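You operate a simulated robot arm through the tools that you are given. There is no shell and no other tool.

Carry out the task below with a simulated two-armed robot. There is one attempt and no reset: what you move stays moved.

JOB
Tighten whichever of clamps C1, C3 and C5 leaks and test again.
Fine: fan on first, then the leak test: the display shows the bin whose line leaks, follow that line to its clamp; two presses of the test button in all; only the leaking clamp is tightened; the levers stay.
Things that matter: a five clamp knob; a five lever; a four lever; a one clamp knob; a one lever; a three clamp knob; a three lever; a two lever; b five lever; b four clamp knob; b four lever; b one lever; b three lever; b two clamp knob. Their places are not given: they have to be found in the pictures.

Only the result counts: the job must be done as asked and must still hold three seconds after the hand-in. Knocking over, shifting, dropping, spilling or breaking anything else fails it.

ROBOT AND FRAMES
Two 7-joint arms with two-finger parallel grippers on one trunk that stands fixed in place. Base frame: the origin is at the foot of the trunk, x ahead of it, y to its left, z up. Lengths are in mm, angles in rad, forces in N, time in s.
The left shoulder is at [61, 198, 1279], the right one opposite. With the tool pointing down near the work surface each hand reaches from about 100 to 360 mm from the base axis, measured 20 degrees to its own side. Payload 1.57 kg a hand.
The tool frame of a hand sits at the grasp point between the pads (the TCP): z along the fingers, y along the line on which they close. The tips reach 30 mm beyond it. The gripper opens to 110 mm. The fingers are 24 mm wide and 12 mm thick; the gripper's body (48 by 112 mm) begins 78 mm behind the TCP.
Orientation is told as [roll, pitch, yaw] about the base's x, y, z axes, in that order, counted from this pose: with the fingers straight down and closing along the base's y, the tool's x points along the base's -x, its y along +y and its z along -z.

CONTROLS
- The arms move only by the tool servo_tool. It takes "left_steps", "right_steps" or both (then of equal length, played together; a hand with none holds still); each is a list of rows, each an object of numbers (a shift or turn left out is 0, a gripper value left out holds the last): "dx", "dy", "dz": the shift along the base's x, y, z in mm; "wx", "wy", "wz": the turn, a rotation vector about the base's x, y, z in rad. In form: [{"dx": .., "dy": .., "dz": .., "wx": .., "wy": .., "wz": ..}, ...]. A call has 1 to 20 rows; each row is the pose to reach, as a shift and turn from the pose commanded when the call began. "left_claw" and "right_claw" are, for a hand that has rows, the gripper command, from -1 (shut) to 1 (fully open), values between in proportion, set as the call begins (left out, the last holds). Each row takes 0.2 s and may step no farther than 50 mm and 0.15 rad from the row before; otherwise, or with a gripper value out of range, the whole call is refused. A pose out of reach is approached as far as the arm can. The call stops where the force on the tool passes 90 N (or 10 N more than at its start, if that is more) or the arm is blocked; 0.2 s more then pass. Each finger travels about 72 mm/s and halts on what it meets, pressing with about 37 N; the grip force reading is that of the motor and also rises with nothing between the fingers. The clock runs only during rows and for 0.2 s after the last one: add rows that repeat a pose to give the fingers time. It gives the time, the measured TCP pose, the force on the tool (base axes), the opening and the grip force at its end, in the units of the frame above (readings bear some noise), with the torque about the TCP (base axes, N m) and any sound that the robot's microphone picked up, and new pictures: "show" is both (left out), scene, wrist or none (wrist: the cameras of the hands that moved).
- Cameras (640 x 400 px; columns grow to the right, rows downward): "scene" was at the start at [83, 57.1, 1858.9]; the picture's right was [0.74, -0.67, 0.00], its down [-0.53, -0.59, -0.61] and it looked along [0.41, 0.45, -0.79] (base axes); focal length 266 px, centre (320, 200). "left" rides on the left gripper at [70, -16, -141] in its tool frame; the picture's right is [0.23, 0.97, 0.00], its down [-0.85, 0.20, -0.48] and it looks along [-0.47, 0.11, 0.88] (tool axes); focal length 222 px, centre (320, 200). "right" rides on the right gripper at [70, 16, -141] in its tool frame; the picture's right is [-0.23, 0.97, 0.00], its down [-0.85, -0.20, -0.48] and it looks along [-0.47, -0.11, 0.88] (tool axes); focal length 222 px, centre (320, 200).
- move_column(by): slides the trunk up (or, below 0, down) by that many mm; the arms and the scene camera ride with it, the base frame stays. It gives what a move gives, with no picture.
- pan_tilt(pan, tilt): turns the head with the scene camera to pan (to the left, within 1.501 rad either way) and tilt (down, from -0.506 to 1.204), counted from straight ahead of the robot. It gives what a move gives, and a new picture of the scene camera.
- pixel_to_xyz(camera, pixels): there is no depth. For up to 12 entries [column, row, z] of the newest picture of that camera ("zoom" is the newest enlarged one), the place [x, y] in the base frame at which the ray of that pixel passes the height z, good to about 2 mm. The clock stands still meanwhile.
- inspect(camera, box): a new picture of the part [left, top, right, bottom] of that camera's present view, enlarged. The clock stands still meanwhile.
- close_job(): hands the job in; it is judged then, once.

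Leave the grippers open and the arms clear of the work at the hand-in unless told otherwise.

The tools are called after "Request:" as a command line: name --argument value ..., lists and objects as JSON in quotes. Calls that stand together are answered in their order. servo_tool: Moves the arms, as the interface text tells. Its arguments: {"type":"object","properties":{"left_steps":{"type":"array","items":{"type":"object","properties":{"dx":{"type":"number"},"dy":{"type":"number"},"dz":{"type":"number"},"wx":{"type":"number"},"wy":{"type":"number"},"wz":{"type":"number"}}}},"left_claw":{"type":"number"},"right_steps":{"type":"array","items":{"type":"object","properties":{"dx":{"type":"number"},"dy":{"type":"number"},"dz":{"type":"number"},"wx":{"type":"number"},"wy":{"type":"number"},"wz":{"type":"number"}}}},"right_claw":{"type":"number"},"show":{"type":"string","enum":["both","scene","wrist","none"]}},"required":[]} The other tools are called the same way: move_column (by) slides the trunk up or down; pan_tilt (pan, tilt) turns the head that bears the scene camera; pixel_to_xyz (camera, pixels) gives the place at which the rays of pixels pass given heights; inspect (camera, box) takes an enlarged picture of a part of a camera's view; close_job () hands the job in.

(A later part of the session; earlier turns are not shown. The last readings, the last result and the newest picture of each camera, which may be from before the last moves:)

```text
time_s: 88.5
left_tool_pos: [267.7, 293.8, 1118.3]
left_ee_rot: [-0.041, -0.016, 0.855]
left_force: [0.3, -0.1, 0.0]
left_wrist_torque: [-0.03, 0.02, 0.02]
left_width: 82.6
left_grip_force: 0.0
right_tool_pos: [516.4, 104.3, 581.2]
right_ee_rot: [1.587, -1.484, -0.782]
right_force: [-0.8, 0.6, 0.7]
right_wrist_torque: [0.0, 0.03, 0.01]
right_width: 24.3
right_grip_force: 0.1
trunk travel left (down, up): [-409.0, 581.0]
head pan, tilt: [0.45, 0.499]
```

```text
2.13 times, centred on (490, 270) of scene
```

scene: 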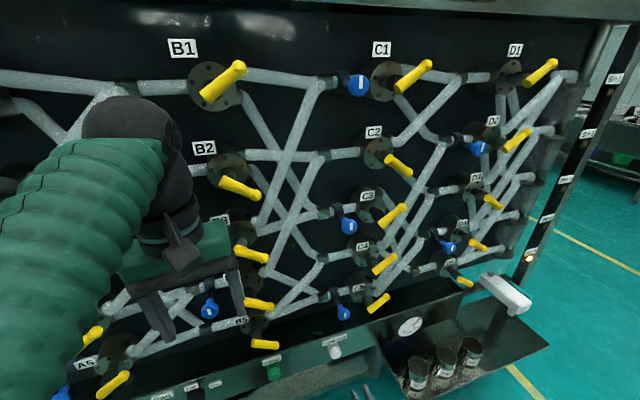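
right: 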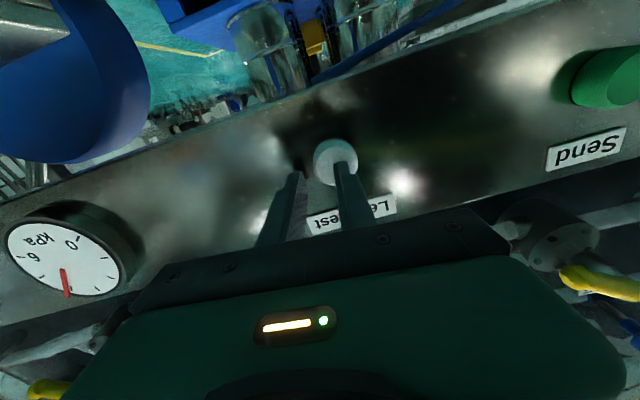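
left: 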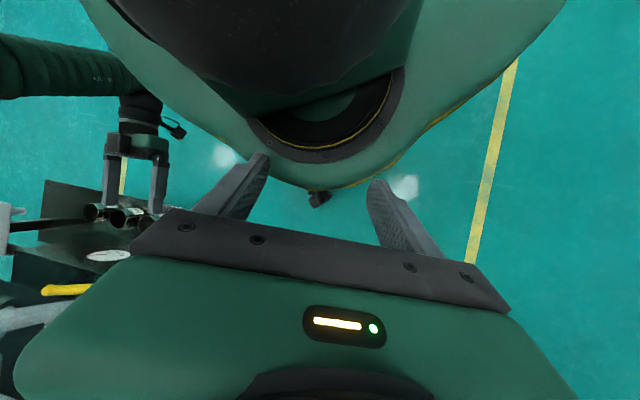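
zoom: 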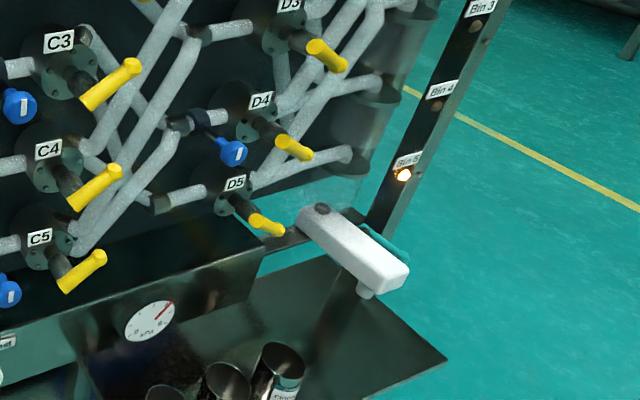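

Bin 5 is the bottom bin, with its lamp lit. I'll look carefully at pipes from C to D and D to the bins.

Request:
pan_tilt --pan 0.5 --tilt 0.35

Request:
inspect --camera "scene" --box '[330, 200, 480, 340]'

Request:
inspect --camera "scene" --box '[450, 120, 600, 260]'

Request:
inspect --camera "scene" --box '[420, 220, 570, 360]'

```text
time_s: 89.2
left_tool_pos: [267.6, 293.2, 1118.8]
left_ee_rot: [-0.042, -0.017, 0.853]
left_force: [0.6, -0.7, 0.2]
left_wrist_torque: [-0.01, -0.03, 0.06]
left_width: 82.7
left_grip_force: 0.0
right_tool_pos: [516.7, 102.9, 581.3]
right_ee_rot: [1.589, -1.483, -0.783]
right_force: [0.2, -0.2, -0.3]
right_wrist_torque: [-0.01, 0.01, 0.0]
right_width: 24.4
right_grip_force: 0.0
trunk travel left (down, up): [-409.0, 581.0]
head pan, tilt: [0.499, 0.351]
```

scene: 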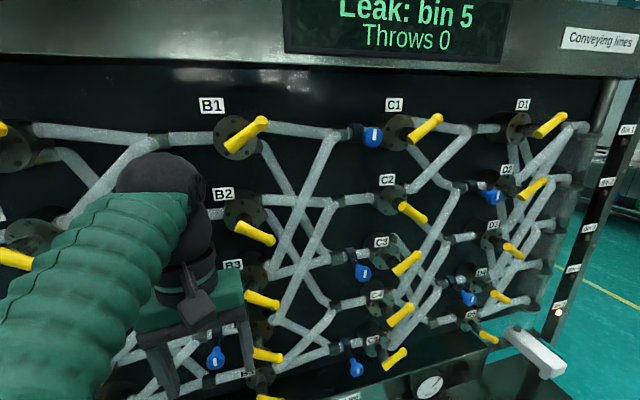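

```text
2.86 times, centred on (405, 270) of scene
```

zoom: 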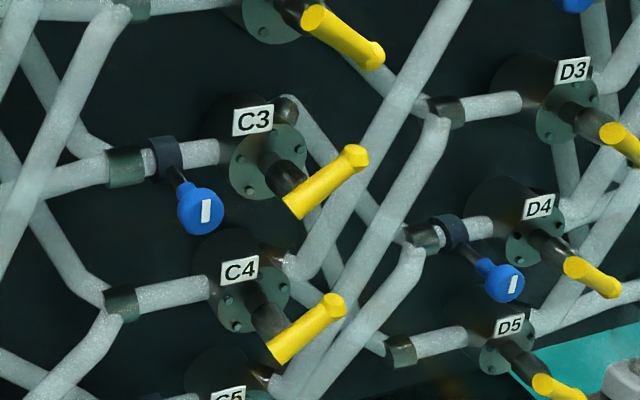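

```text
2.86 times, centred on (525, 190) of scene
```

zoom: 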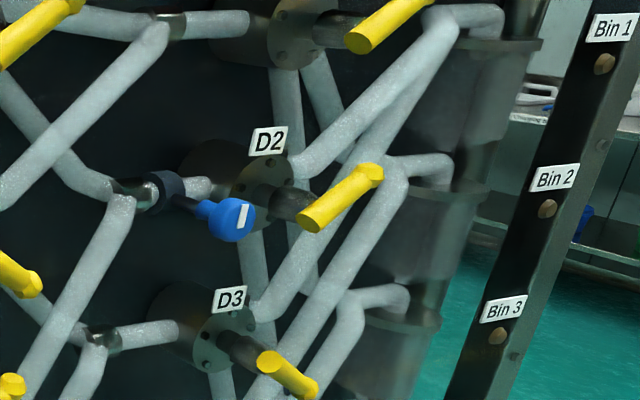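

```text
2.86 times, centred on (495, 290) of scene
```

zoom: 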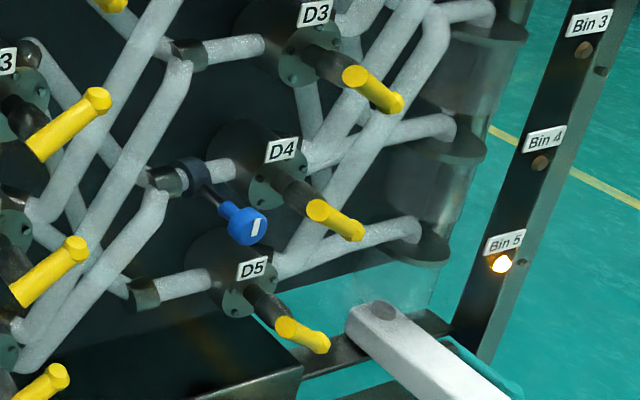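

Tracing so far: bin 5's inlet takes D5's lower outlet plus one more pipe from above. I need to see exactly which, so I'll zoom further in.

Request:
inspect --camera "scene" --box '[480, 230, 580, 320]'

Request:
inspect --camera "scene" --box '[490, 110, 600, 220]'

Request:
inspect --camera "right" --box '[0, 150, 260, 400]'

```text
4.44 times, centred on (530, 275) of scene
```

zoom: 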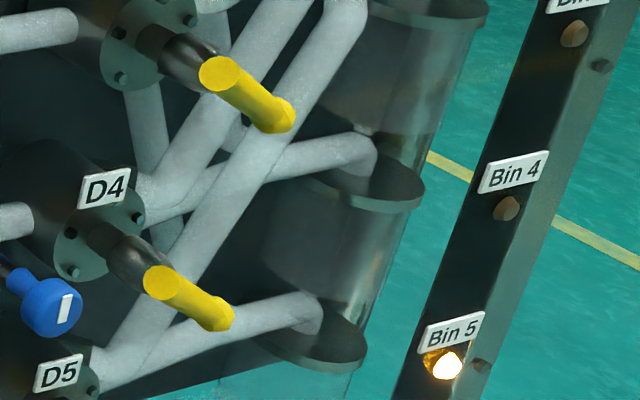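

```text
3.64 times, centred on (545, 165) of scene
```

zoom: 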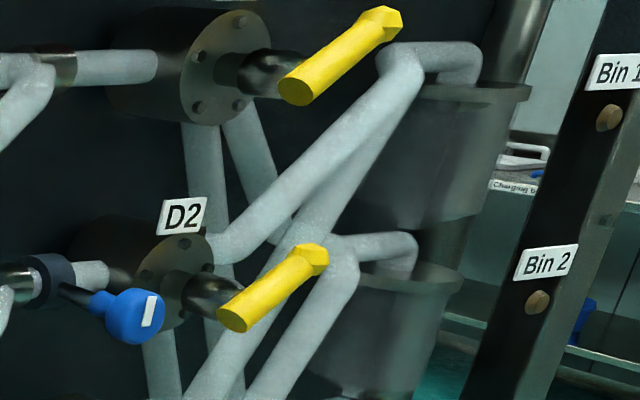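

```text
1.60 times, centred on (130, 275) of right
```

zoom: 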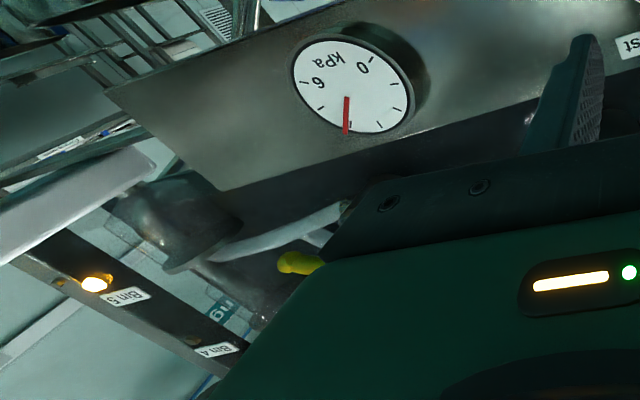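

The trace is clear. Bin 5 is fed by D3-lower (steep pipe) and D5-lower. D3's lever is down, so D3 → bin 5. D5 receives nothing (C3 and C4 levers are up, going to D4 and D2). D3 is fed by C5-upper (lever up) and by C2, which gets nothing (B2 and B3 levers are down). So the leaking line goes through clamp C5. I'll raise the trunk to bring the right hand to C5's knob height, opening the gripper.

Request:
move_column --by 245

Request:
pan_tilt --pan 0.7 --tilt 0.75

Request:
servo_tool --right_steps '[{"dz": 0}, {"dz": 0}, {"dz": 0}, {"dz": 0}]' --right_claw 0.1 --show "both"

```text
time_s: 91.8
left_tool_pos: [267.1, 292.0, 1363.5]
left_ee_rot: [-0.042, -0.02, 0.853]
left_force: [-0.5, 0.1, -0.3]
left_wrist_torque: [0.02, -0.04, 0.02]
left_width: 82.4
left_grip_force: 0.2
right_tool_pos: [516.8, 102.9, 825.9]
right_ee_rot: [1.589, -1.485, -0.784]
right_force: [-0.3, -0.5, 0.4]
right_wrist_torque: [0.05, 0.0, -0.02]
right_width: 24.4
right_grip_force: 0.1
trunk travel left (down, up): [-654.0, 336.0]
head pan, tilt: [0.499, 0.351]
```

```text
time_s: 92.6
left_tool_pos: [266.7, 293.5, 1365.6]
left_ee_rot: [-0.043, -0.019, 0.853]
left_force: [0.1, 0.6, 0.2]
left_wrist_torque: [0.0, 0.01, 0.0]
left_width: 82.6
left_grip_force: 0.0
right_tool_pos: [517.9, 103.4, 826.3]
right_ee_rot: [1.588, -1.484, -0.785]
right_force: [0.3, -0.5, 0.3]
right_wrist_torque: [-0.01, -0.03, -0.02]
right_width: 24.3
right_grip_force: 0.1
trunk travel left (down, up): [-654.0, 336.0]
head pan, tilt: [0.7, 0.75]
```

scene: 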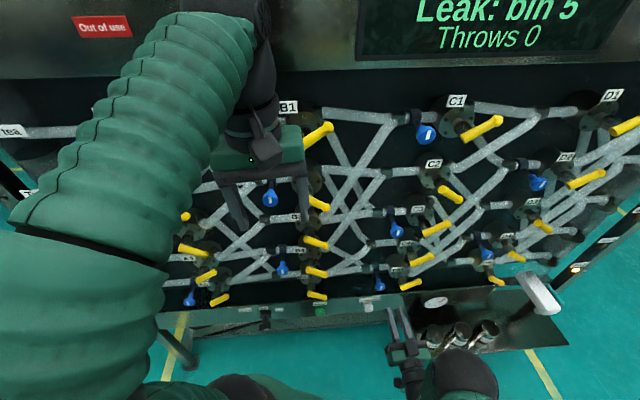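

```text
time_s: 93.6
left_tool_pos: [267.0, 292.5, 1365.7]
left_ee_rot: [-0.043, -0.019, 0.853]
left_force: [0.9, 0.2, 0.5]
left_wrist_torque: [0.02, 0.04, 0.04]
left_width: 82.4
left_grip_force: 0.1
right_tool_pos: [517.7, 103.5, 826.8]
right_ee_rot: [1.589, -1.483, -0.784]
right_force: [-0.6, -0.8, 0.1]
right_wrist_torque: [0.03, -0.01, 0.01]
right_width: 60.5
right_grip_force: 0.0
trunk travel left (down, up): [-654.0, 336.0]
head pan, tilt: [0.7, 0.75]
```

scene: 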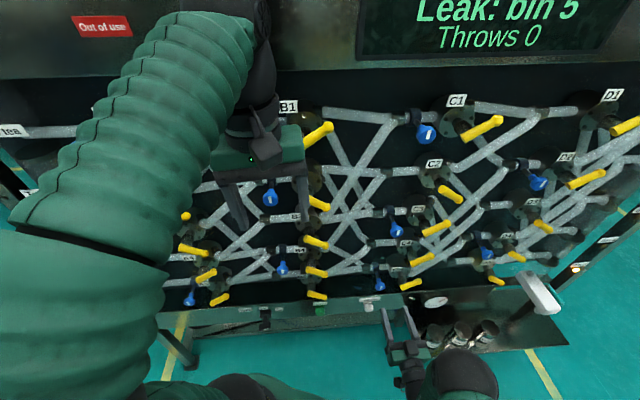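
right: 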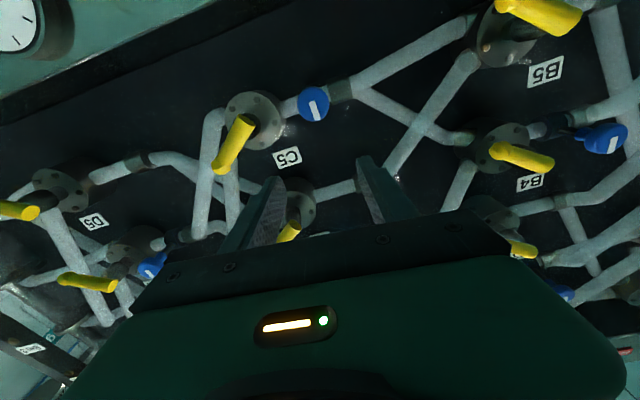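

The C5 knob is at right camera (313,104), next to the C5 label and valve. I'll zoom and triangulate.

Request:
inspect --camera "right" --box '[200, 60, 400, 190]'

Request:
inspect --camera "scene" --box '[340, 240, 440, 320]'

Request:
pixel_to_xyz --camera "right" --pixels '[[313, 104, 780], [313, 104, 800], [313, 104, 820], [313, 104, 840]]'

Request:
pixel_to_xyz --camera "scene" --pixels '[[380, 285, 780], [380, 285, 800], [380, 285, 820], [380, 285, 840]]'

```text
3.08 times, centred on (300, 125) of right
```

zoom: 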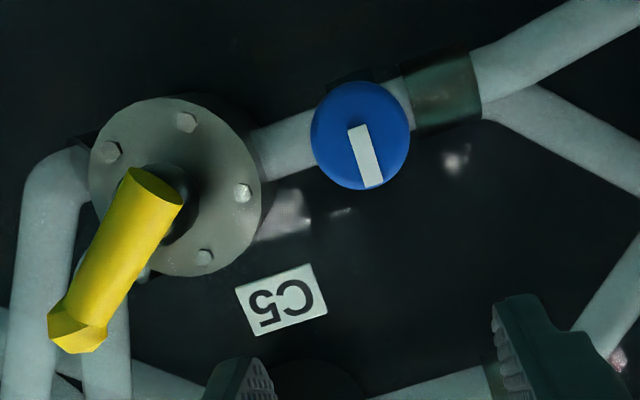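

```text
5.00 times, centred on (390, 280) of scene
```

zoom: 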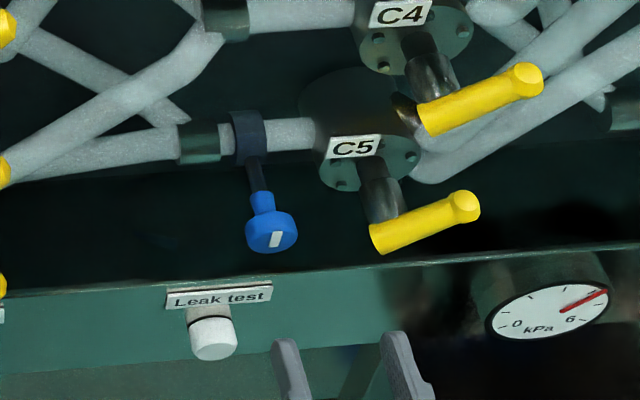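

```text
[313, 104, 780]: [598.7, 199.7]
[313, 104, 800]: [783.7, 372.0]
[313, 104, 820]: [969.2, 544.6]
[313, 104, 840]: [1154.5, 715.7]
```

```text
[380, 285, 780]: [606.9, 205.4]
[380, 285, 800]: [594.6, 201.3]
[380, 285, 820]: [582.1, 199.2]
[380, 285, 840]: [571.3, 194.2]
```

The C5 knob's face is at about (601,203,780): P≈568, U≈281, diameter ≈35 mm. I'll lower the trunk 46 to its height, level the tool, and shift 12 mm left while staying back.

Request:
move_column --by -46

Request:
servo_tool --right_steps '[{"dx": 0, "dy": 8, "wx": 0.03, "wy": -0.03}, {"dx": 2, "dy": 18, "wx": 0.06, "wy": -0.06}, {"dx": 7, "dy": 24, "wx": 0.06, "wy": -0.06}, {"dx": 7, "dy": 24, "wx": 0.06, "wy": -0.06}]' --show "both"

```text
time_s: 94.5
left_tool_pos: [265.6, 292.8, 1318.4]
left_ee_rot: [-0.044, -0.018, 0.853]
left_force: [-0.2, 0.6, -0.7]
left_wrist_torque: [-0.01, -0.03, 0.02]
left_width: 82.4
left_grip_force: 0.0
right_tool_pos: [517.4, 104.2, 780.9]
right_ee_rot: [1.593, -1.484, -0.789]
right_force: [-0.7, 0.2, -1.2]
right_wrist_torque: [0.0, 0.02, 0.02]
right_width: 60.5
right_grip_force: 0.0
trunk travel left (down, up): [-608.0, 382.0]
head pan, tilt: [0.7, 0.75]
```

```text
time_s: 95.5
left_tool_pos: [266.8, 294.2, 1318.9]
left_ee_rot: [-0.044, -0.02, 0.854]
left_force: [-0.2, -0.4, 0.5]
left_wrist_torque: [-0.02, 0.02, 0.0]
left_width: 82.6
left_grip_force: 0.1
right_tool_pos: [529.4, 124.7, 784.0]
right_ee_rot: [2.368, -1.443, -1.566]
right_force: [-0.1, -0.2, 0.8]
right_wrist_torque: [-0.02, 0.03, 0.0]
right_width: 60.4
right_grip_force: 0.1
trunk travel left (down, up): [-608.0, 382.0]
head pan, tilt: [0.7, 0.75]
```

scene: 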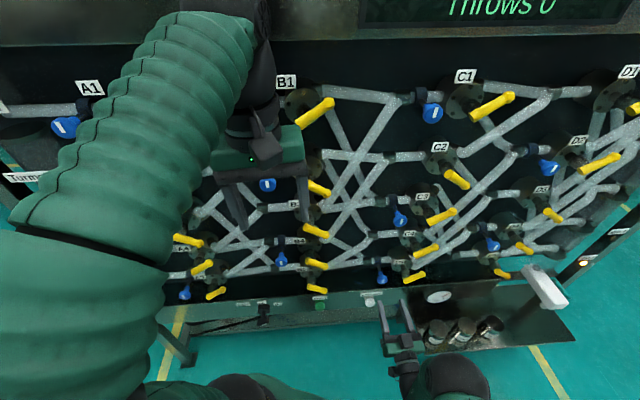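
right: 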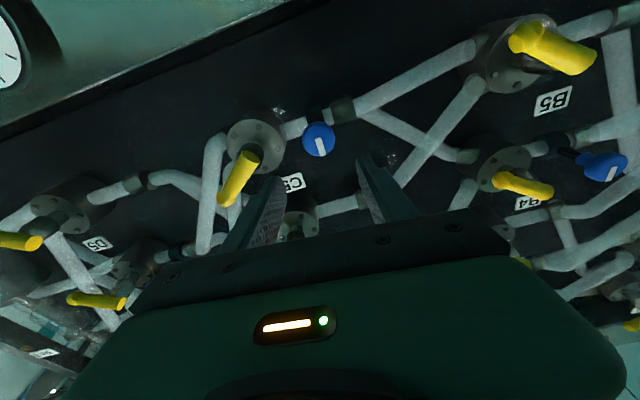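

The tool had already been level; my correction tilted it up 5°. I'll undo that and move to U≈281, z≈780, then check alignment.

Request:
servo_tool --right_steps '[{"dx": 0, "dy": 6, "dz": -2, "wx": -0.032, "wy": 0.032}, {"dx": 4, "dy": 16, "dz": -4, "wx": -0.064, "wy": 0.064}, {"dx": 12, "dy": 24, "dz": -4, "wx": -0.064, "wy": 0.064}, {"dx": 20, "dy": 30, "dz": -4, "wx": -0.064, "wy": 0.064}]' --show "both"

Request:
inspect --camera "right" --box '[200, 60, 440, 220]'

```text
time_s: 96.5
left_tool_pos: [266.4, 293.6, 1318.6]
left_ee_rot: [-0.043, -0.019, 0.854]
left_force: [0.4, -0.1, 0.6]
left_wrist_torque: [0.01, -0.04, -0.03]
left_width: 82.4
left_grip_force: 0.2
right_tool_pos: [548.8, 149.5, 770.9]
right_ee_rot: [1.454, -1.477, -0.657]
right_force: [-0.4, 0.2, -0.1]
right_wrist_torque: [0.01, 0.01, 0.04]
right_width: 60.6
right_grip_force: 0.1
right hand out of reach, approached as far as the arm can: row 2
trunk travel left (down, up): [-608.0, 382.0]
head pan, tilt: [0.7, 0.75]
```

scene: 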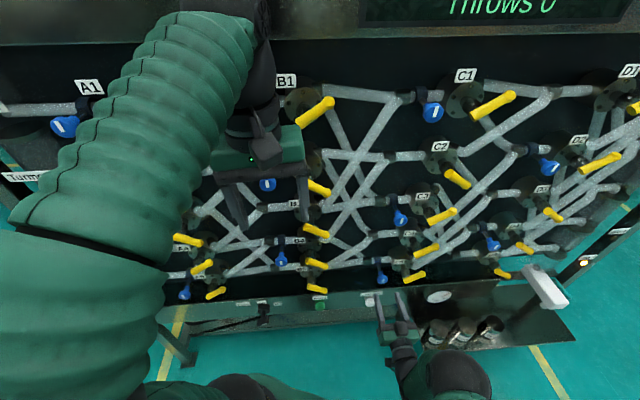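
right: 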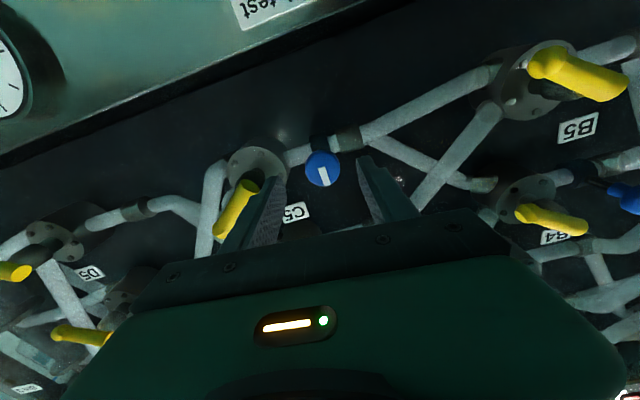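

```text
2.50 times, centred on (320, 140) of right
```

zoom: 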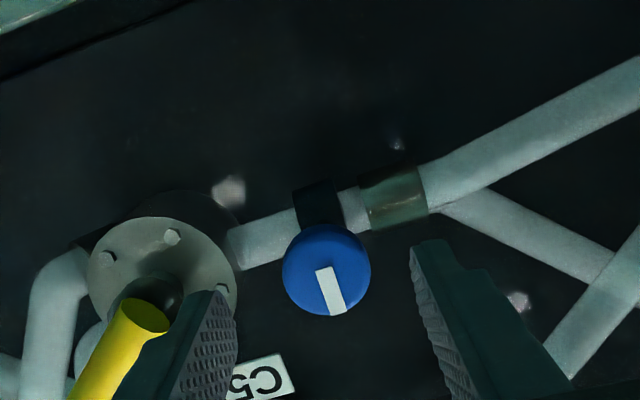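

The tool is level now at P≈494, U≈282, z≈771. I'll re-measure the knob position from this view at right (322,168).

Request:
pixel_to_xyz --camera "right" --pixels '[[322.4, 168, 760], [322.4, 168, 770], [322.4, 168, 780], [322.4, 168, 790], [322, 186, 780], [322, 151, 780]]'

Request:
inspect --camera "scene" --box '[340, 240, 440, 320]'

Request:
pixel_to_xyz --camera "zoom" --pixels '[[290, 400, 760], [290, 400, 780]]'

```text
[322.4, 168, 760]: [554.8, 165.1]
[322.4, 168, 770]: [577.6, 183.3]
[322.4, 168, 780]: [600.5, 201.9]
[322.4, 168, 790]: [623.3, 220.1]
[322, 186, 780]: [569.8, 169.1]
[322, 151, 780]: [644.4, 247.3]
```

```text
5.00 times, centred on (390, 280) of scene
```

zoom: 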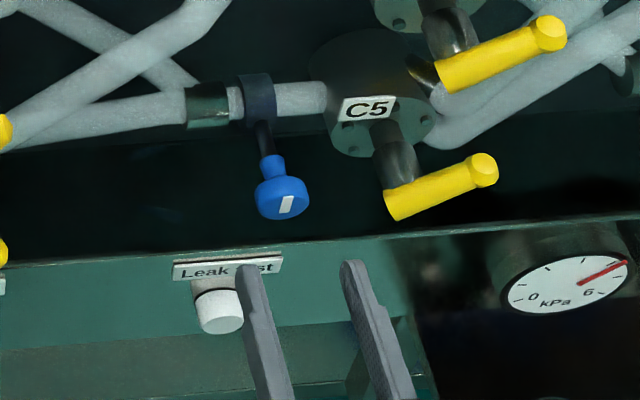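

```text
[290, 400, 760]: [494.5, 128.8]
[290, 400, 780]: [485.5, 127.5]
```

The knob is confirmed at P≈568, U≈282, z≈780. Before closing in I'll check the C5 lever's near end (right (249,186), scene (405,281)) for finger clearance.

Request:
pixel_to_xyz --camera "right" --pixels '[[249, 186, 760], [249, 186, 780], [249, 186, 800]]'

Request:
pixel_to_xyz --camera "scene" --pixels '[[405.4, 281, 760], [405.4, 281, 780], [405.4, 281, 800], [382.8, 280, 780]]'

```text
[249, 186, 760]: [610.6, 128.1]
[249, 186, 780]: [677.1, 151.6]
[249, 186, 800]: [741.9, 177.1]
```

```text
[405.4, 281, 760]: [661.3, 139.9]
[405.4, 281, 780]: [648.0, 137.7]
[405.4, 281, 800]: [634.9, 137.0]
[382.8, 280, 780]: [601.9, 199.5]
```

The lever end is at U≈362, while the right finger's outer side reaches U≈324, so there is about 25 mm clearance. Approaching with the fingers straddling the knob.

Request:
servo_tool --right_steps '[{"dx": 6, "dy": 6, "dz": 5}, {"dx": 14, "dy": 14, "dz": 9}, {"dx": 24, "dy": 24, "dz": 9}, {"dx": 32, "dy": 32, "dz": 9}, {"dx": 32, "dy": 32, "dz": 9}]' --show "both"

Request:
inspect --camera "right" --box '[200, 80, 440, 240]'

Request:
inspect --camera "scene" --box '[340, 240, 440, 320]'

```text
time_s: 97.7
left_tool_pos: [267.0, 292.7, 1320.2]
left_ee_rot: [-0.043, -0.02, 0.852]
left_force: [-0.1, 0.0, 0.0]
left_wrist_torque: [-0.01, -0.01, 0.0]
left_width: 82.4
left_grip_force: 0.1
right_tool_pos: [584.3, 182.5, 789.3]
right_ee_rot: [1.557, -1.481, -0.763]
right_force: [-1.0, -0.6, 0.4]
right_wrist_torque: [0.03, 0.01, 0.0]
right_width: 60.4
right_grip_force: 0.1
trunk travel left (down, up): [-608.0, 382.0]
head pan, tilt: [0.7, 0.75]
```

scene: 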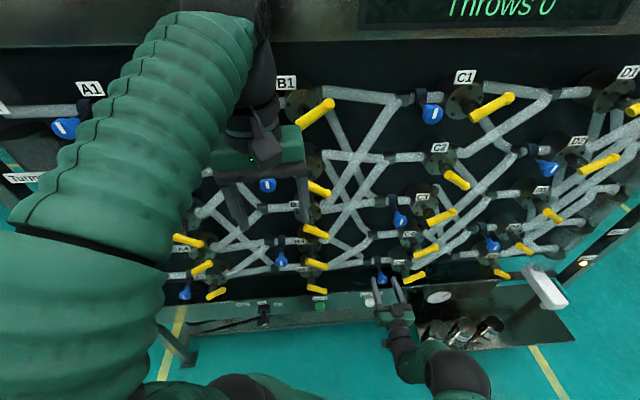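
right: 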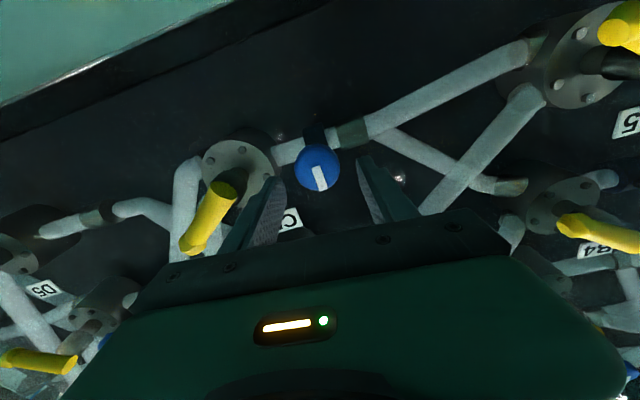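

```text
2.50 times, centred on (320, 160) of right
```

zoom: 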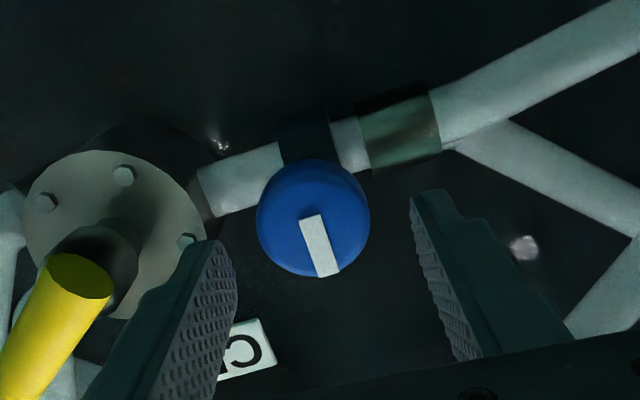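

```text
5.00 times, centred on (390, 280) of scene
```

zoom: 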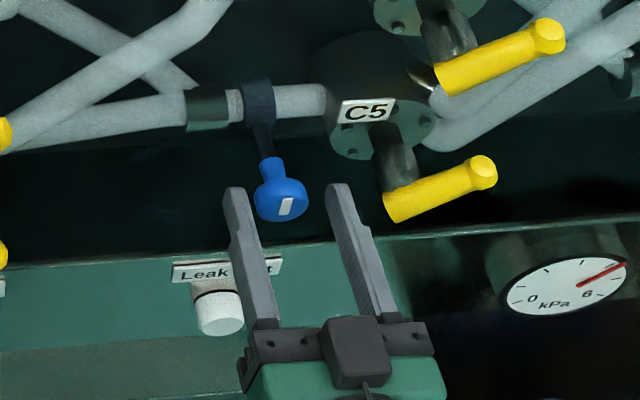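

The tips are level with the knob's face (P≈572) but 8 mm too high and about 2 mm left of centre. I'll correct and move 20 mm further in.

Request:
servo_tool --right_steps '[{"dx": 1.4, "dy": -1.4, "dz": -8}, {"dx": 5, "dy": 2.5, "dz": -8}, {"dx": 10, "dy": 7, "dz": -8}, {"dx": 15.6, "dy": 12.7, "dz": -8}, {"dx": 15.6, "dy": 12.7, "dz": -8}]' --show "wrist"

Request:
inspect --camera "right" --box '[200, 80, 440, 240]'

Request:
inspect --camera "scene" --box '[340, 240, 440, 320]'

```text
time_s: 98.9
left_tool_pos: [266.5, 292.9, 1319.7]
left_ee_rot: [-0.045, -0.019, 0.852]
left_force: [0.1, -0.5, 0.2]
left_wrist_torque: [0.05, 0.03, 0.01]
left_width: 82.6
left_grip_force: 0.0
right_tool_pos: [598.0, 196.5, 779.2]
right_ee_rot: [1.564, -1.485, -0.774]
right_force: [-0.4, -0.1, 0.7]
right_wrist_torque: [0.0, 0.02, -0.01]
right_width: 60.7
right_grip_force: 0.0
trunk travel left (down, up): [-608.0, 382.0]
head pan, tilt: [0.7, 0.75]
```

right: 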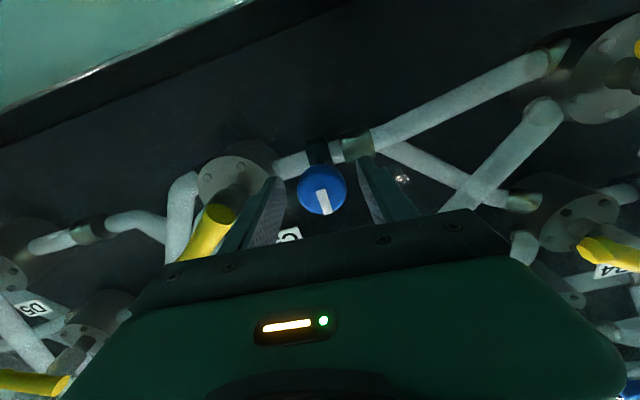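

```text
2.50 times, centred on (320, 160) of right
```

zoom: 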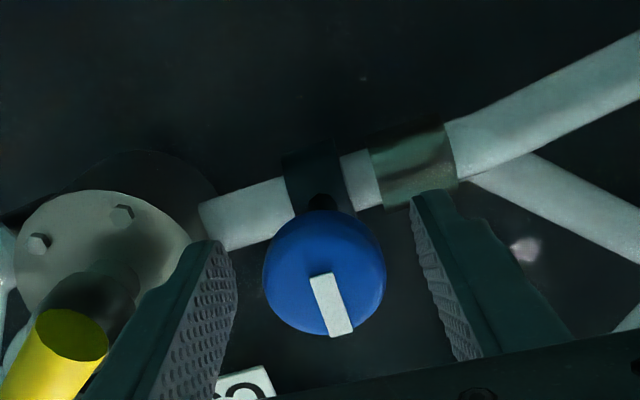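

```text
5.00 times, centred on (390, 280) of scene
```

zoom: 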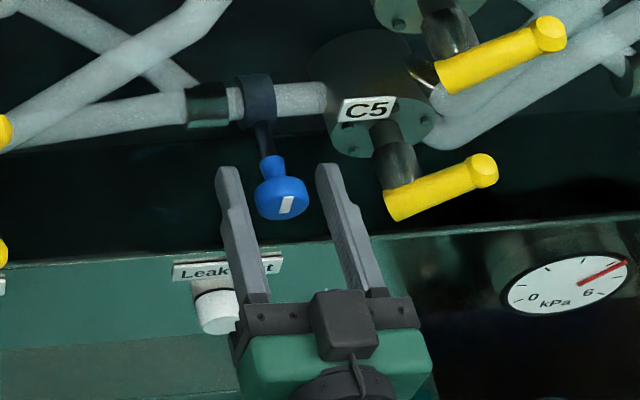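

The knob is centred between the pads within about 1 mm. Closing the gripper on it.

Request:
servo_tool --right_steps '[{"dz": 0}, {"dz": 0}, {"dz": 0}]' --right_claw -1 --show "wrist"

```text
time_s: 99.7
left_tool_pos: [264.6, 294.4, 1318.6]
left_ee_rot: [-0.044, -0.019, 0.854]
left_force: [-0.2, -0.5, -1.3]
left_wrist_torque: [-0.01, 0.0, 0.0]
left_width: 82.3
left_grip_force: 0.0
right_tool_pos: [596.8, 196.1, 779.4]
right_ee_rot: [1.572, -1.483, -0.779]
right_force: [5.8, 5.8, 12.3]
right_wrist_torque: [-0.43, 0.57, 0.2]
right_width: 35.3
right_grip_force: 42.6
trunk travel left (down, up): [-608.0, 382.0]
head pan, tilt: [0.7, 0.75]
```

right: 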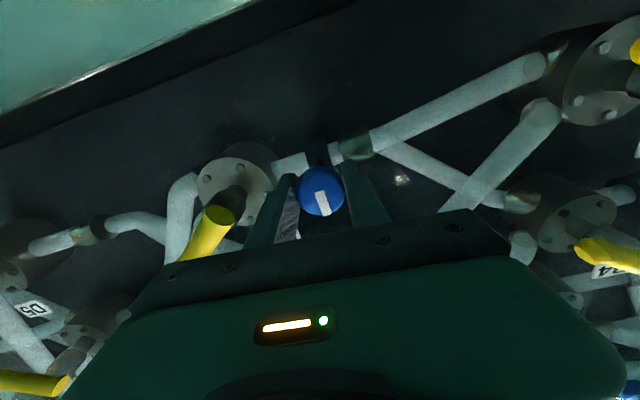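

Gripped (35.3 mm). Now turning clockwise as seen from the robot (rotation about +panel normal), first 0.42 rad.

Request:
servo_tool --right_steps '[{"wx": 0.07, "wy": 0.07}, {"wx": 0.14, "wy": 0.14}, {"wx": 0.21, "wy": 0.21}, {"wx": 0.28, "wy": 0.28}]' --show "wrist"

Request:
inspect --camera "right" --box '[200, 80, 440, 240]'

```text
time_s: 100.7
left_tool_pos: [269.4, 287.9, 1319.5]
left_ee_rot: [-0.04, -0.022, 0.852]
left_force: [-0.3, 0.1, 0.9]
left_wrist_torque: [0.01, -0.03, 0.01]
left_width: 82.3
left_grip_force: 0.0
right_tool_pos: [596.2, 196.5, 778.9]
right_ee_rot: [1.589, -1.079, -0.793]
right_force: [30.5, -16.6, 11.8]
right_wrist_torque: [0.37, -0.27, -0.35]
right_width: 35.5
right_grip_force: 42.1
trunk travel left (down, up): [-608.0, 382.0]
head pan, tilt: [0.7, 0.75]
```

right: 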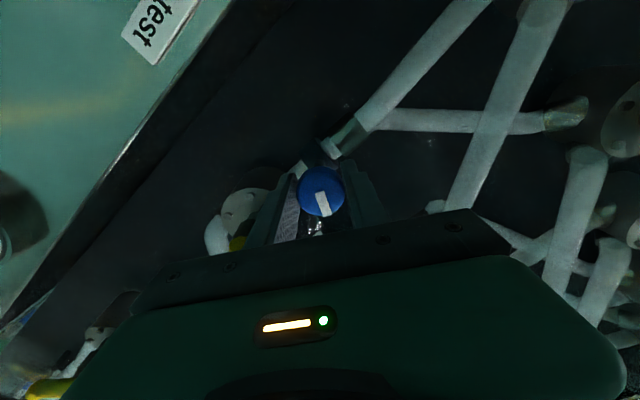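

```text
2.50 times, centred on (320, 160) of right
```

zoom: 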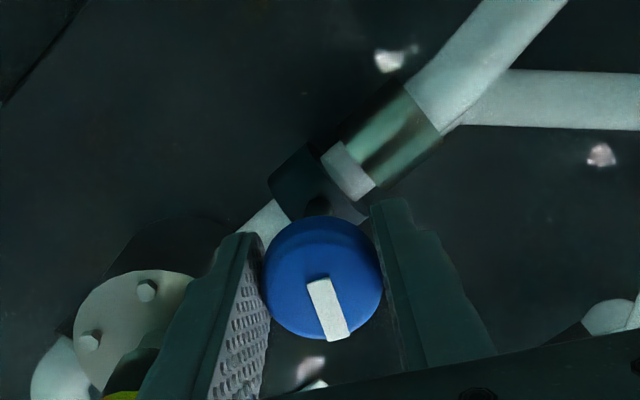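

The knob turns with the hand (the mark is fixed relative to the fingers). Continuing clockwise, with a 1 mm sideways relief.

Request:
servo_tool --right_steps '[{"dx": 0.7, "dy": -0.5, "wx": 0.07, "wy": 0.07}, {"dx": 0.7, "dy": -0.5, "wx": 0.14, "wy": 0.14}, {"dx": 0.7, "dy": -0.5, "wx": 0.21, "wy": 0.21}, {"dx": 0.7, "dy": -0.5, "wx": 0.28, "wy": 0.28}, {"dx": 0.7, "dy": -0.5, "wx": 0.35, "wy": 0.35}]' --show "wrist"

Request:
inspect --camera "right" --box '[200, 80, 440, 240]'

```text
time_s: 101.9
left_tool_pos: [269.1, 288.4, 1319.0]
left_ee_rot: [-0.042, -0.021, 0.853]
left_force: [-0.3, -0.3, 0.9]
left_wrist_torque: [0.03, -0.03, 0.03]
left_width: 82.8
left_grip_force: 0.0
right_tool_pos: [595.0, 197.9, 778.1]
right_ee_rot: [1.588, -0.587, -0.785]
right_force: [21.0, -14.6, 8.3]
right_wrist_torque: [0.34, -0.3, -0.71]
right_width: 35.4
right_grip_force: 42.0
trunk travel left (down, up): [-608.0, 382.0]
head pan, tilt: [0.7, 0.75]
```

right: 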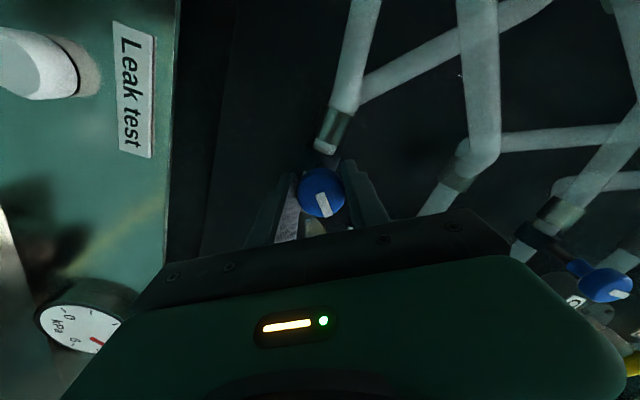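

```text
2.50 times, centred on (320, 160) of right
```

zoom: 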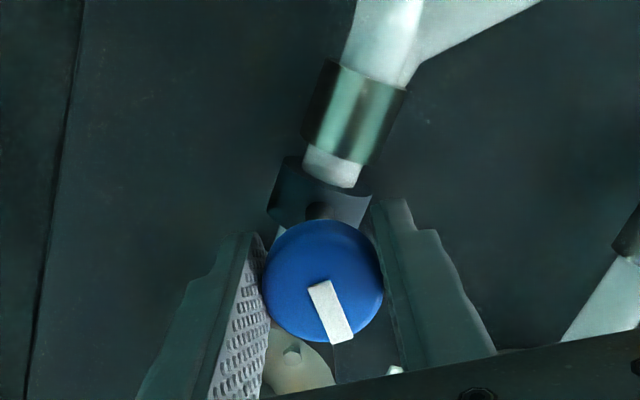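

About 0.9 rad turned with no stop felt yet. Continuing.

Request:
servo_tool --right_steps '[{"wx": 0.07, "wy": 0.07}, {"wx": 0.14, "wy": 0.14}, {"wx": 0.21, "wy": 0.21}, {"wx": 0.28, "wy": 0.28}, {"wx": 0.35, "wy": 0.35}, {"wx": 0.42, "wy": 0.42}]' --show "both"

Request:
inspect --camera "right" --box '[200, 80, 440, 240]'

```text
time_s: 103.3
left_tool_pos: [266.5, 289.8, 1320.2]
left_ee_rot: [-0.04, -0.022, 0.855]
left_force: [0.3, 0.4, 0.2]
left_wrist_torque: [-0.01, 0.0, 0.0]
left_width: 82.5
left_grip_force: 0.0
right_tool_pos: [593.2, 199.8, 779.2]
right_ee_rot: [1.595, 0.005, -0.783]
right_force: [18.3, -11.6, 17.2]
right_wrist_torque: [0.08, -0.14, -0.44]
right_width: 35.3
right_grip_force: 42.5
trunk travel left (down, up): [-608.0, 382.0]
head pan, tilt: [0.7, 0.75]
```

scene: 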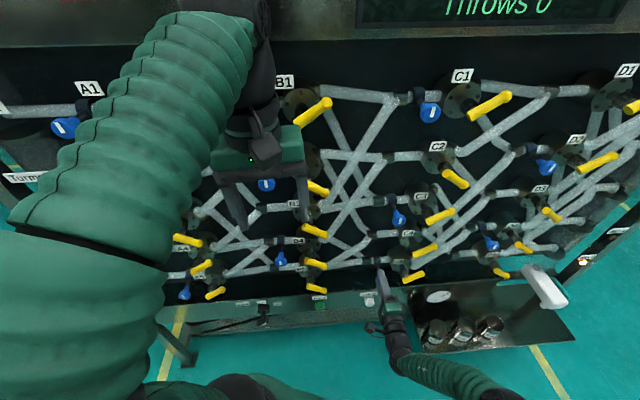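
right: 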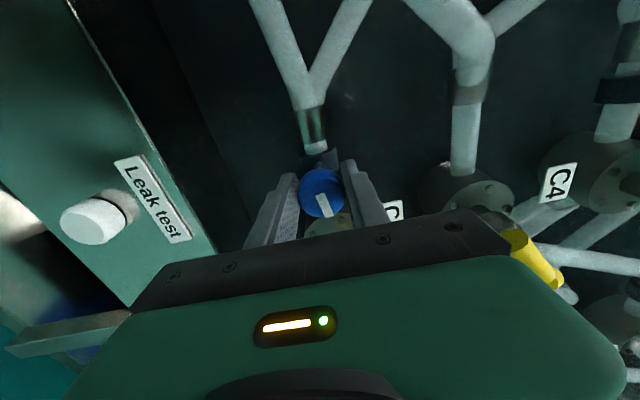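

```text
2.50 times, centred on (320, 160) of right
```

zoom: 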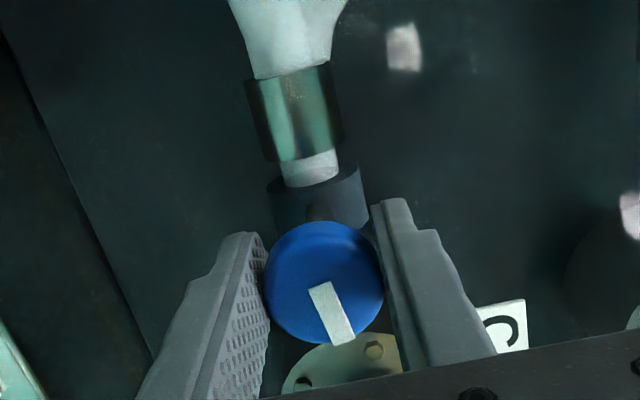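

About 1.5 rad turned; the knob follows without a stop yet. Continuing in the same direction, watching forces.

Request:
servo_tool --right_steps '[{"wx": 0.07, "wy": 0.07}, {"wx": 0.14, "wy": 0.14}, {"wx": 0.21, "wy": 0.21}, {"wx": 0.28, "wy": 0.28}, {"wx": 0.35, "wy": 0.35}, {"wx": 0.42, "wy": 0.42}]' --show "both"

Request:
inspect --camera "right" --box '[200, 80, 440, 240]'

```text
time_s: 104.7
left_tool_pos: [265.7, 289.6, 1318.8]
left_ee_rot: [-0.043, -0.02, 0.853]
left_force: [-1.0, 0.5, -0.1]
left_wrist_torque: [-0.01, 0.02, 0.03]
left_width: 82.6
left_grip_force: 0.1
right_tool_pos: [594.7, 198.0, 782.1]
right_ee_rot: [1.603, 0.597, -0.776]
right_force: [17.9, -6.4, 25.1]
right_wrist_torque: [-0.08, -0.09, -0.78]
right_width: 35.4
right_grip_force: 42.6
trunk travel left (down, up): [-608.0, 382.0]
head pan, tilt: [0.7, 0.75]
```

scene: 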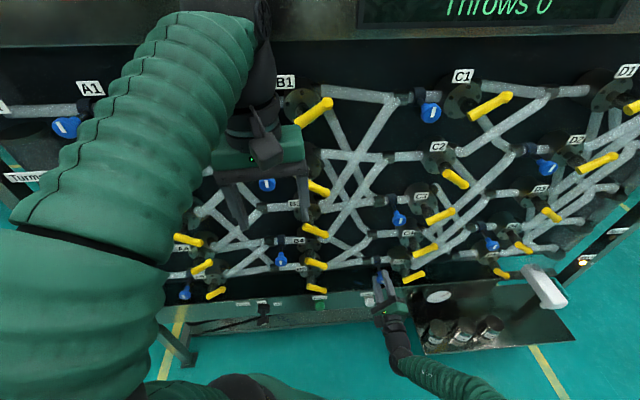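
right: 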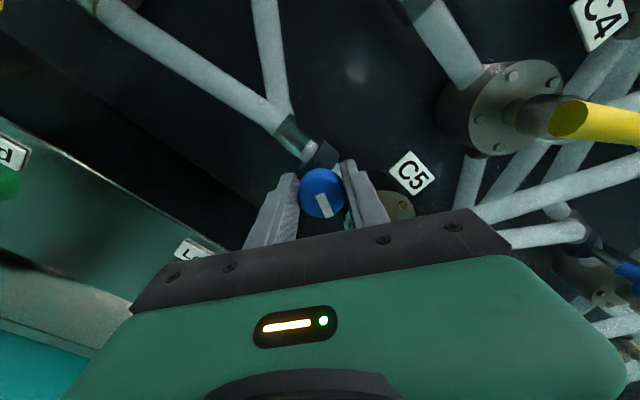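

```text
2.50 times, centred on (320, 160) of right
```

zoom: 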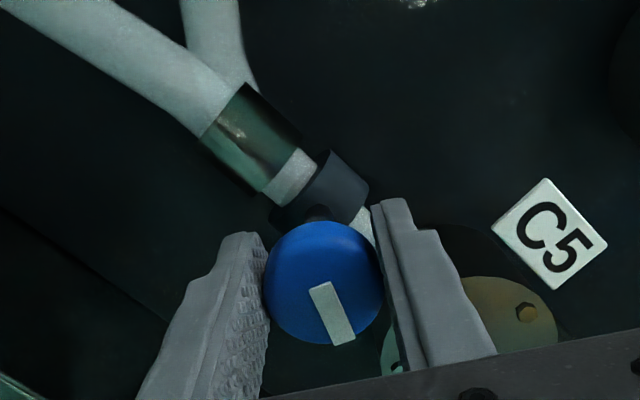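

About 2.1 rad now, still turning freely with the hand. Continuing clockwise, letting z rise 2 mm to relieve the side load.

Request:
servo_tool --right_steps '[{"dx": 0.5, "dy": -0.5, "dz": 1.5, "wx": 0.07, "wy": 0.07}, {"dx": 0.5, "dy": -0.5, "dz": 1.5, "wx": 0.14, "wy": 0.14}, {"dx": 0.5, "dy": -0.5, "dz": 1.5, "wx": 0.21, "wy": 0.21}, {"dx": 0.5, "dy": -0.5, "dz": 1.5, "wx": 0.28, "wy": 0.28}, {"dx": 0.5, "dy": -0.5, "dz": 1.5, "wx": 0.35, "wy": 0.35}, {"dx": 0.5, "dy": -0.5, "dz": 1.5, "wx": 0.42, "wy": 0.42}]' --show "both"

Request:
inspect --camera "right" --box '[200, 80, 440, 240]'

```text
time_s: 106.1
left_tool_pos: [267.9, 287.1, 1319.5]
left_ee_rot: [-0.04, -0.02, 0.854]
left_force: [0.3, -0.2, 0.0]
left_wrist_torque: [0.01, 0.0, 0.0]
left_width: 82.5
left_grip_force: 0.0
right_tool_pos: [594.9, 197.1, 780.9]
right_ee_rot: [1.617, 1.194, -0.762]
right_force: [18.9, -12.1, 19.5]
right_wrist_torque: [-0.17, -0.53, -0.41]
right_width: 35.7
right_grip_force: 42.9
trunk travel left (down, up): [-608.0, 382.0]
head pan, tilt: [0.7, 0.75]
```

scene: 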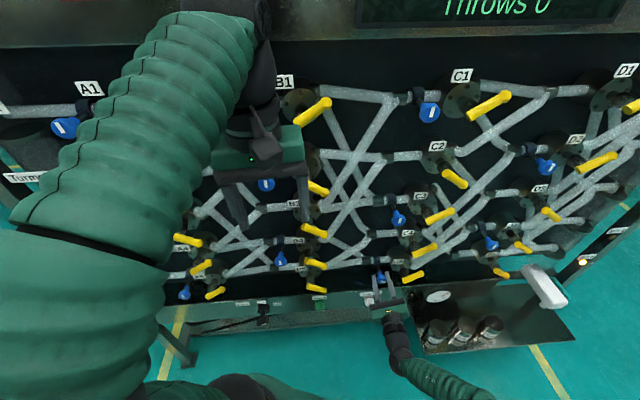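
right: 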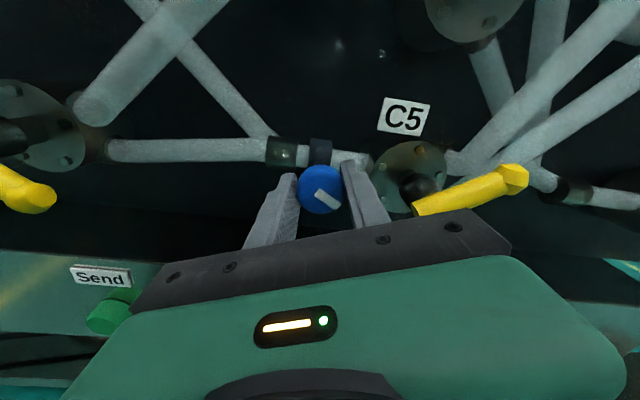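

```text
2.50 times, centred on (320, 160) of right
```

zoom: 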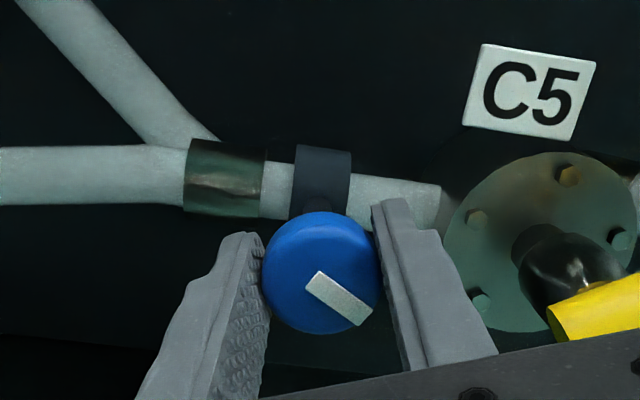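

The mark has now slipped about 30° relative to the fingers: the knob hit its stop after about 120° of turn, so C5 is tightened. I'll open the gripper and back straight out.

Request:
servo_tool --right_steps '[{"dz": 0}, {"dz": 0}, {"dz": 0}]' --right_claw 0.1 --show "wrist"

Request:
servo_tool --right_steps '[{"dx": -12, "dy": -12}, {"dx": -26, "dy": -26}, {"dx": -42, "dy": -42}, {"dx": -60, "dy": -60}, {"dx": -80, "dy": -80}]' --show "both"

```text
time_s: 106.9
left_tool_pos: [267.0, 292.3, 1319.6]
left_ee_rot: [-0.043, -0.021, 0.852]
left_force: [0.7, 0.5, -0.2]
left_wrist_torque: [0.01, 0.0, -0.02]
left_width: 82.4
left_grip_force: 0.0
right_tool_pos: [593.0, 199.6, 778.3]
right_ee_rot: [1.596, 1.192, -0.777]
right_force: [-0.3, -0.2, 0.4]
right_wrist_torque: [-0.01, 0.06, 0.03]
right_width: 60.5
right_grip_force: 0.0
trunk travel left (down, up): [-608.0, 382.0]
head pan, tilt: [0.7, 0.75]
```

right: 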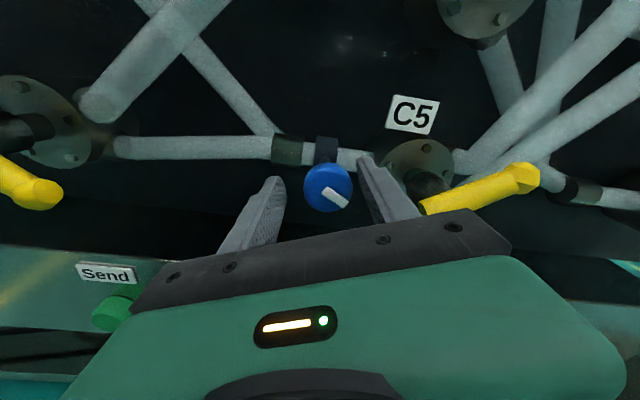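

```text
time_s: 108.1
left_tool_pos: [266.1, 290.7, 1318.7]
left_ee_rot: [-0.041, -0.018, 0.854]
left_force: [0.9, 0.8, 1.4]
left_wrist_torque: [-0.02, -0.03, -0.01]
left_width: 82.5
left_grip_force: 0.2
right_tool_pos: [512.3, 121.6, 778.0]
right_ee_rot: [1.598, 1.19, -0.773]
right_force: [-0.3, 0.3, 0.1]
right_wrist_torque: [-0.02, -0.02, 0.02]
right_width: 60.5
right_grip_force: 0.0
trunk travel left (down, up): [-608.0, 382.0]
head pan, tilt: [0.7, 0.75]
```

scene: 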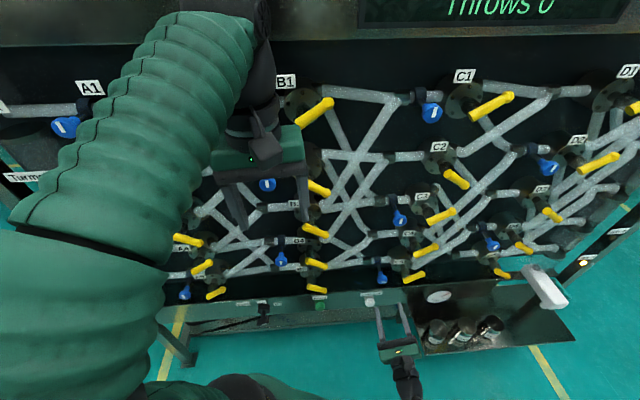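
right: 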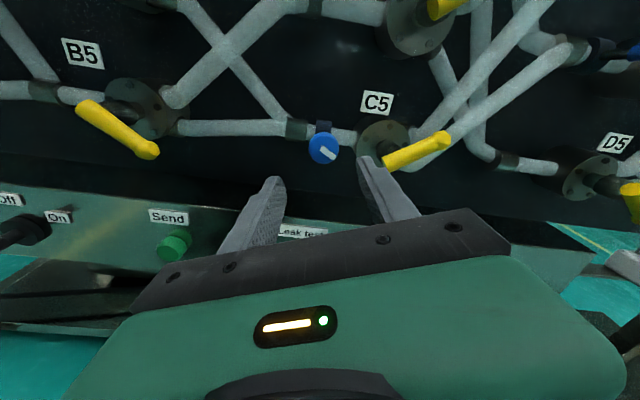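

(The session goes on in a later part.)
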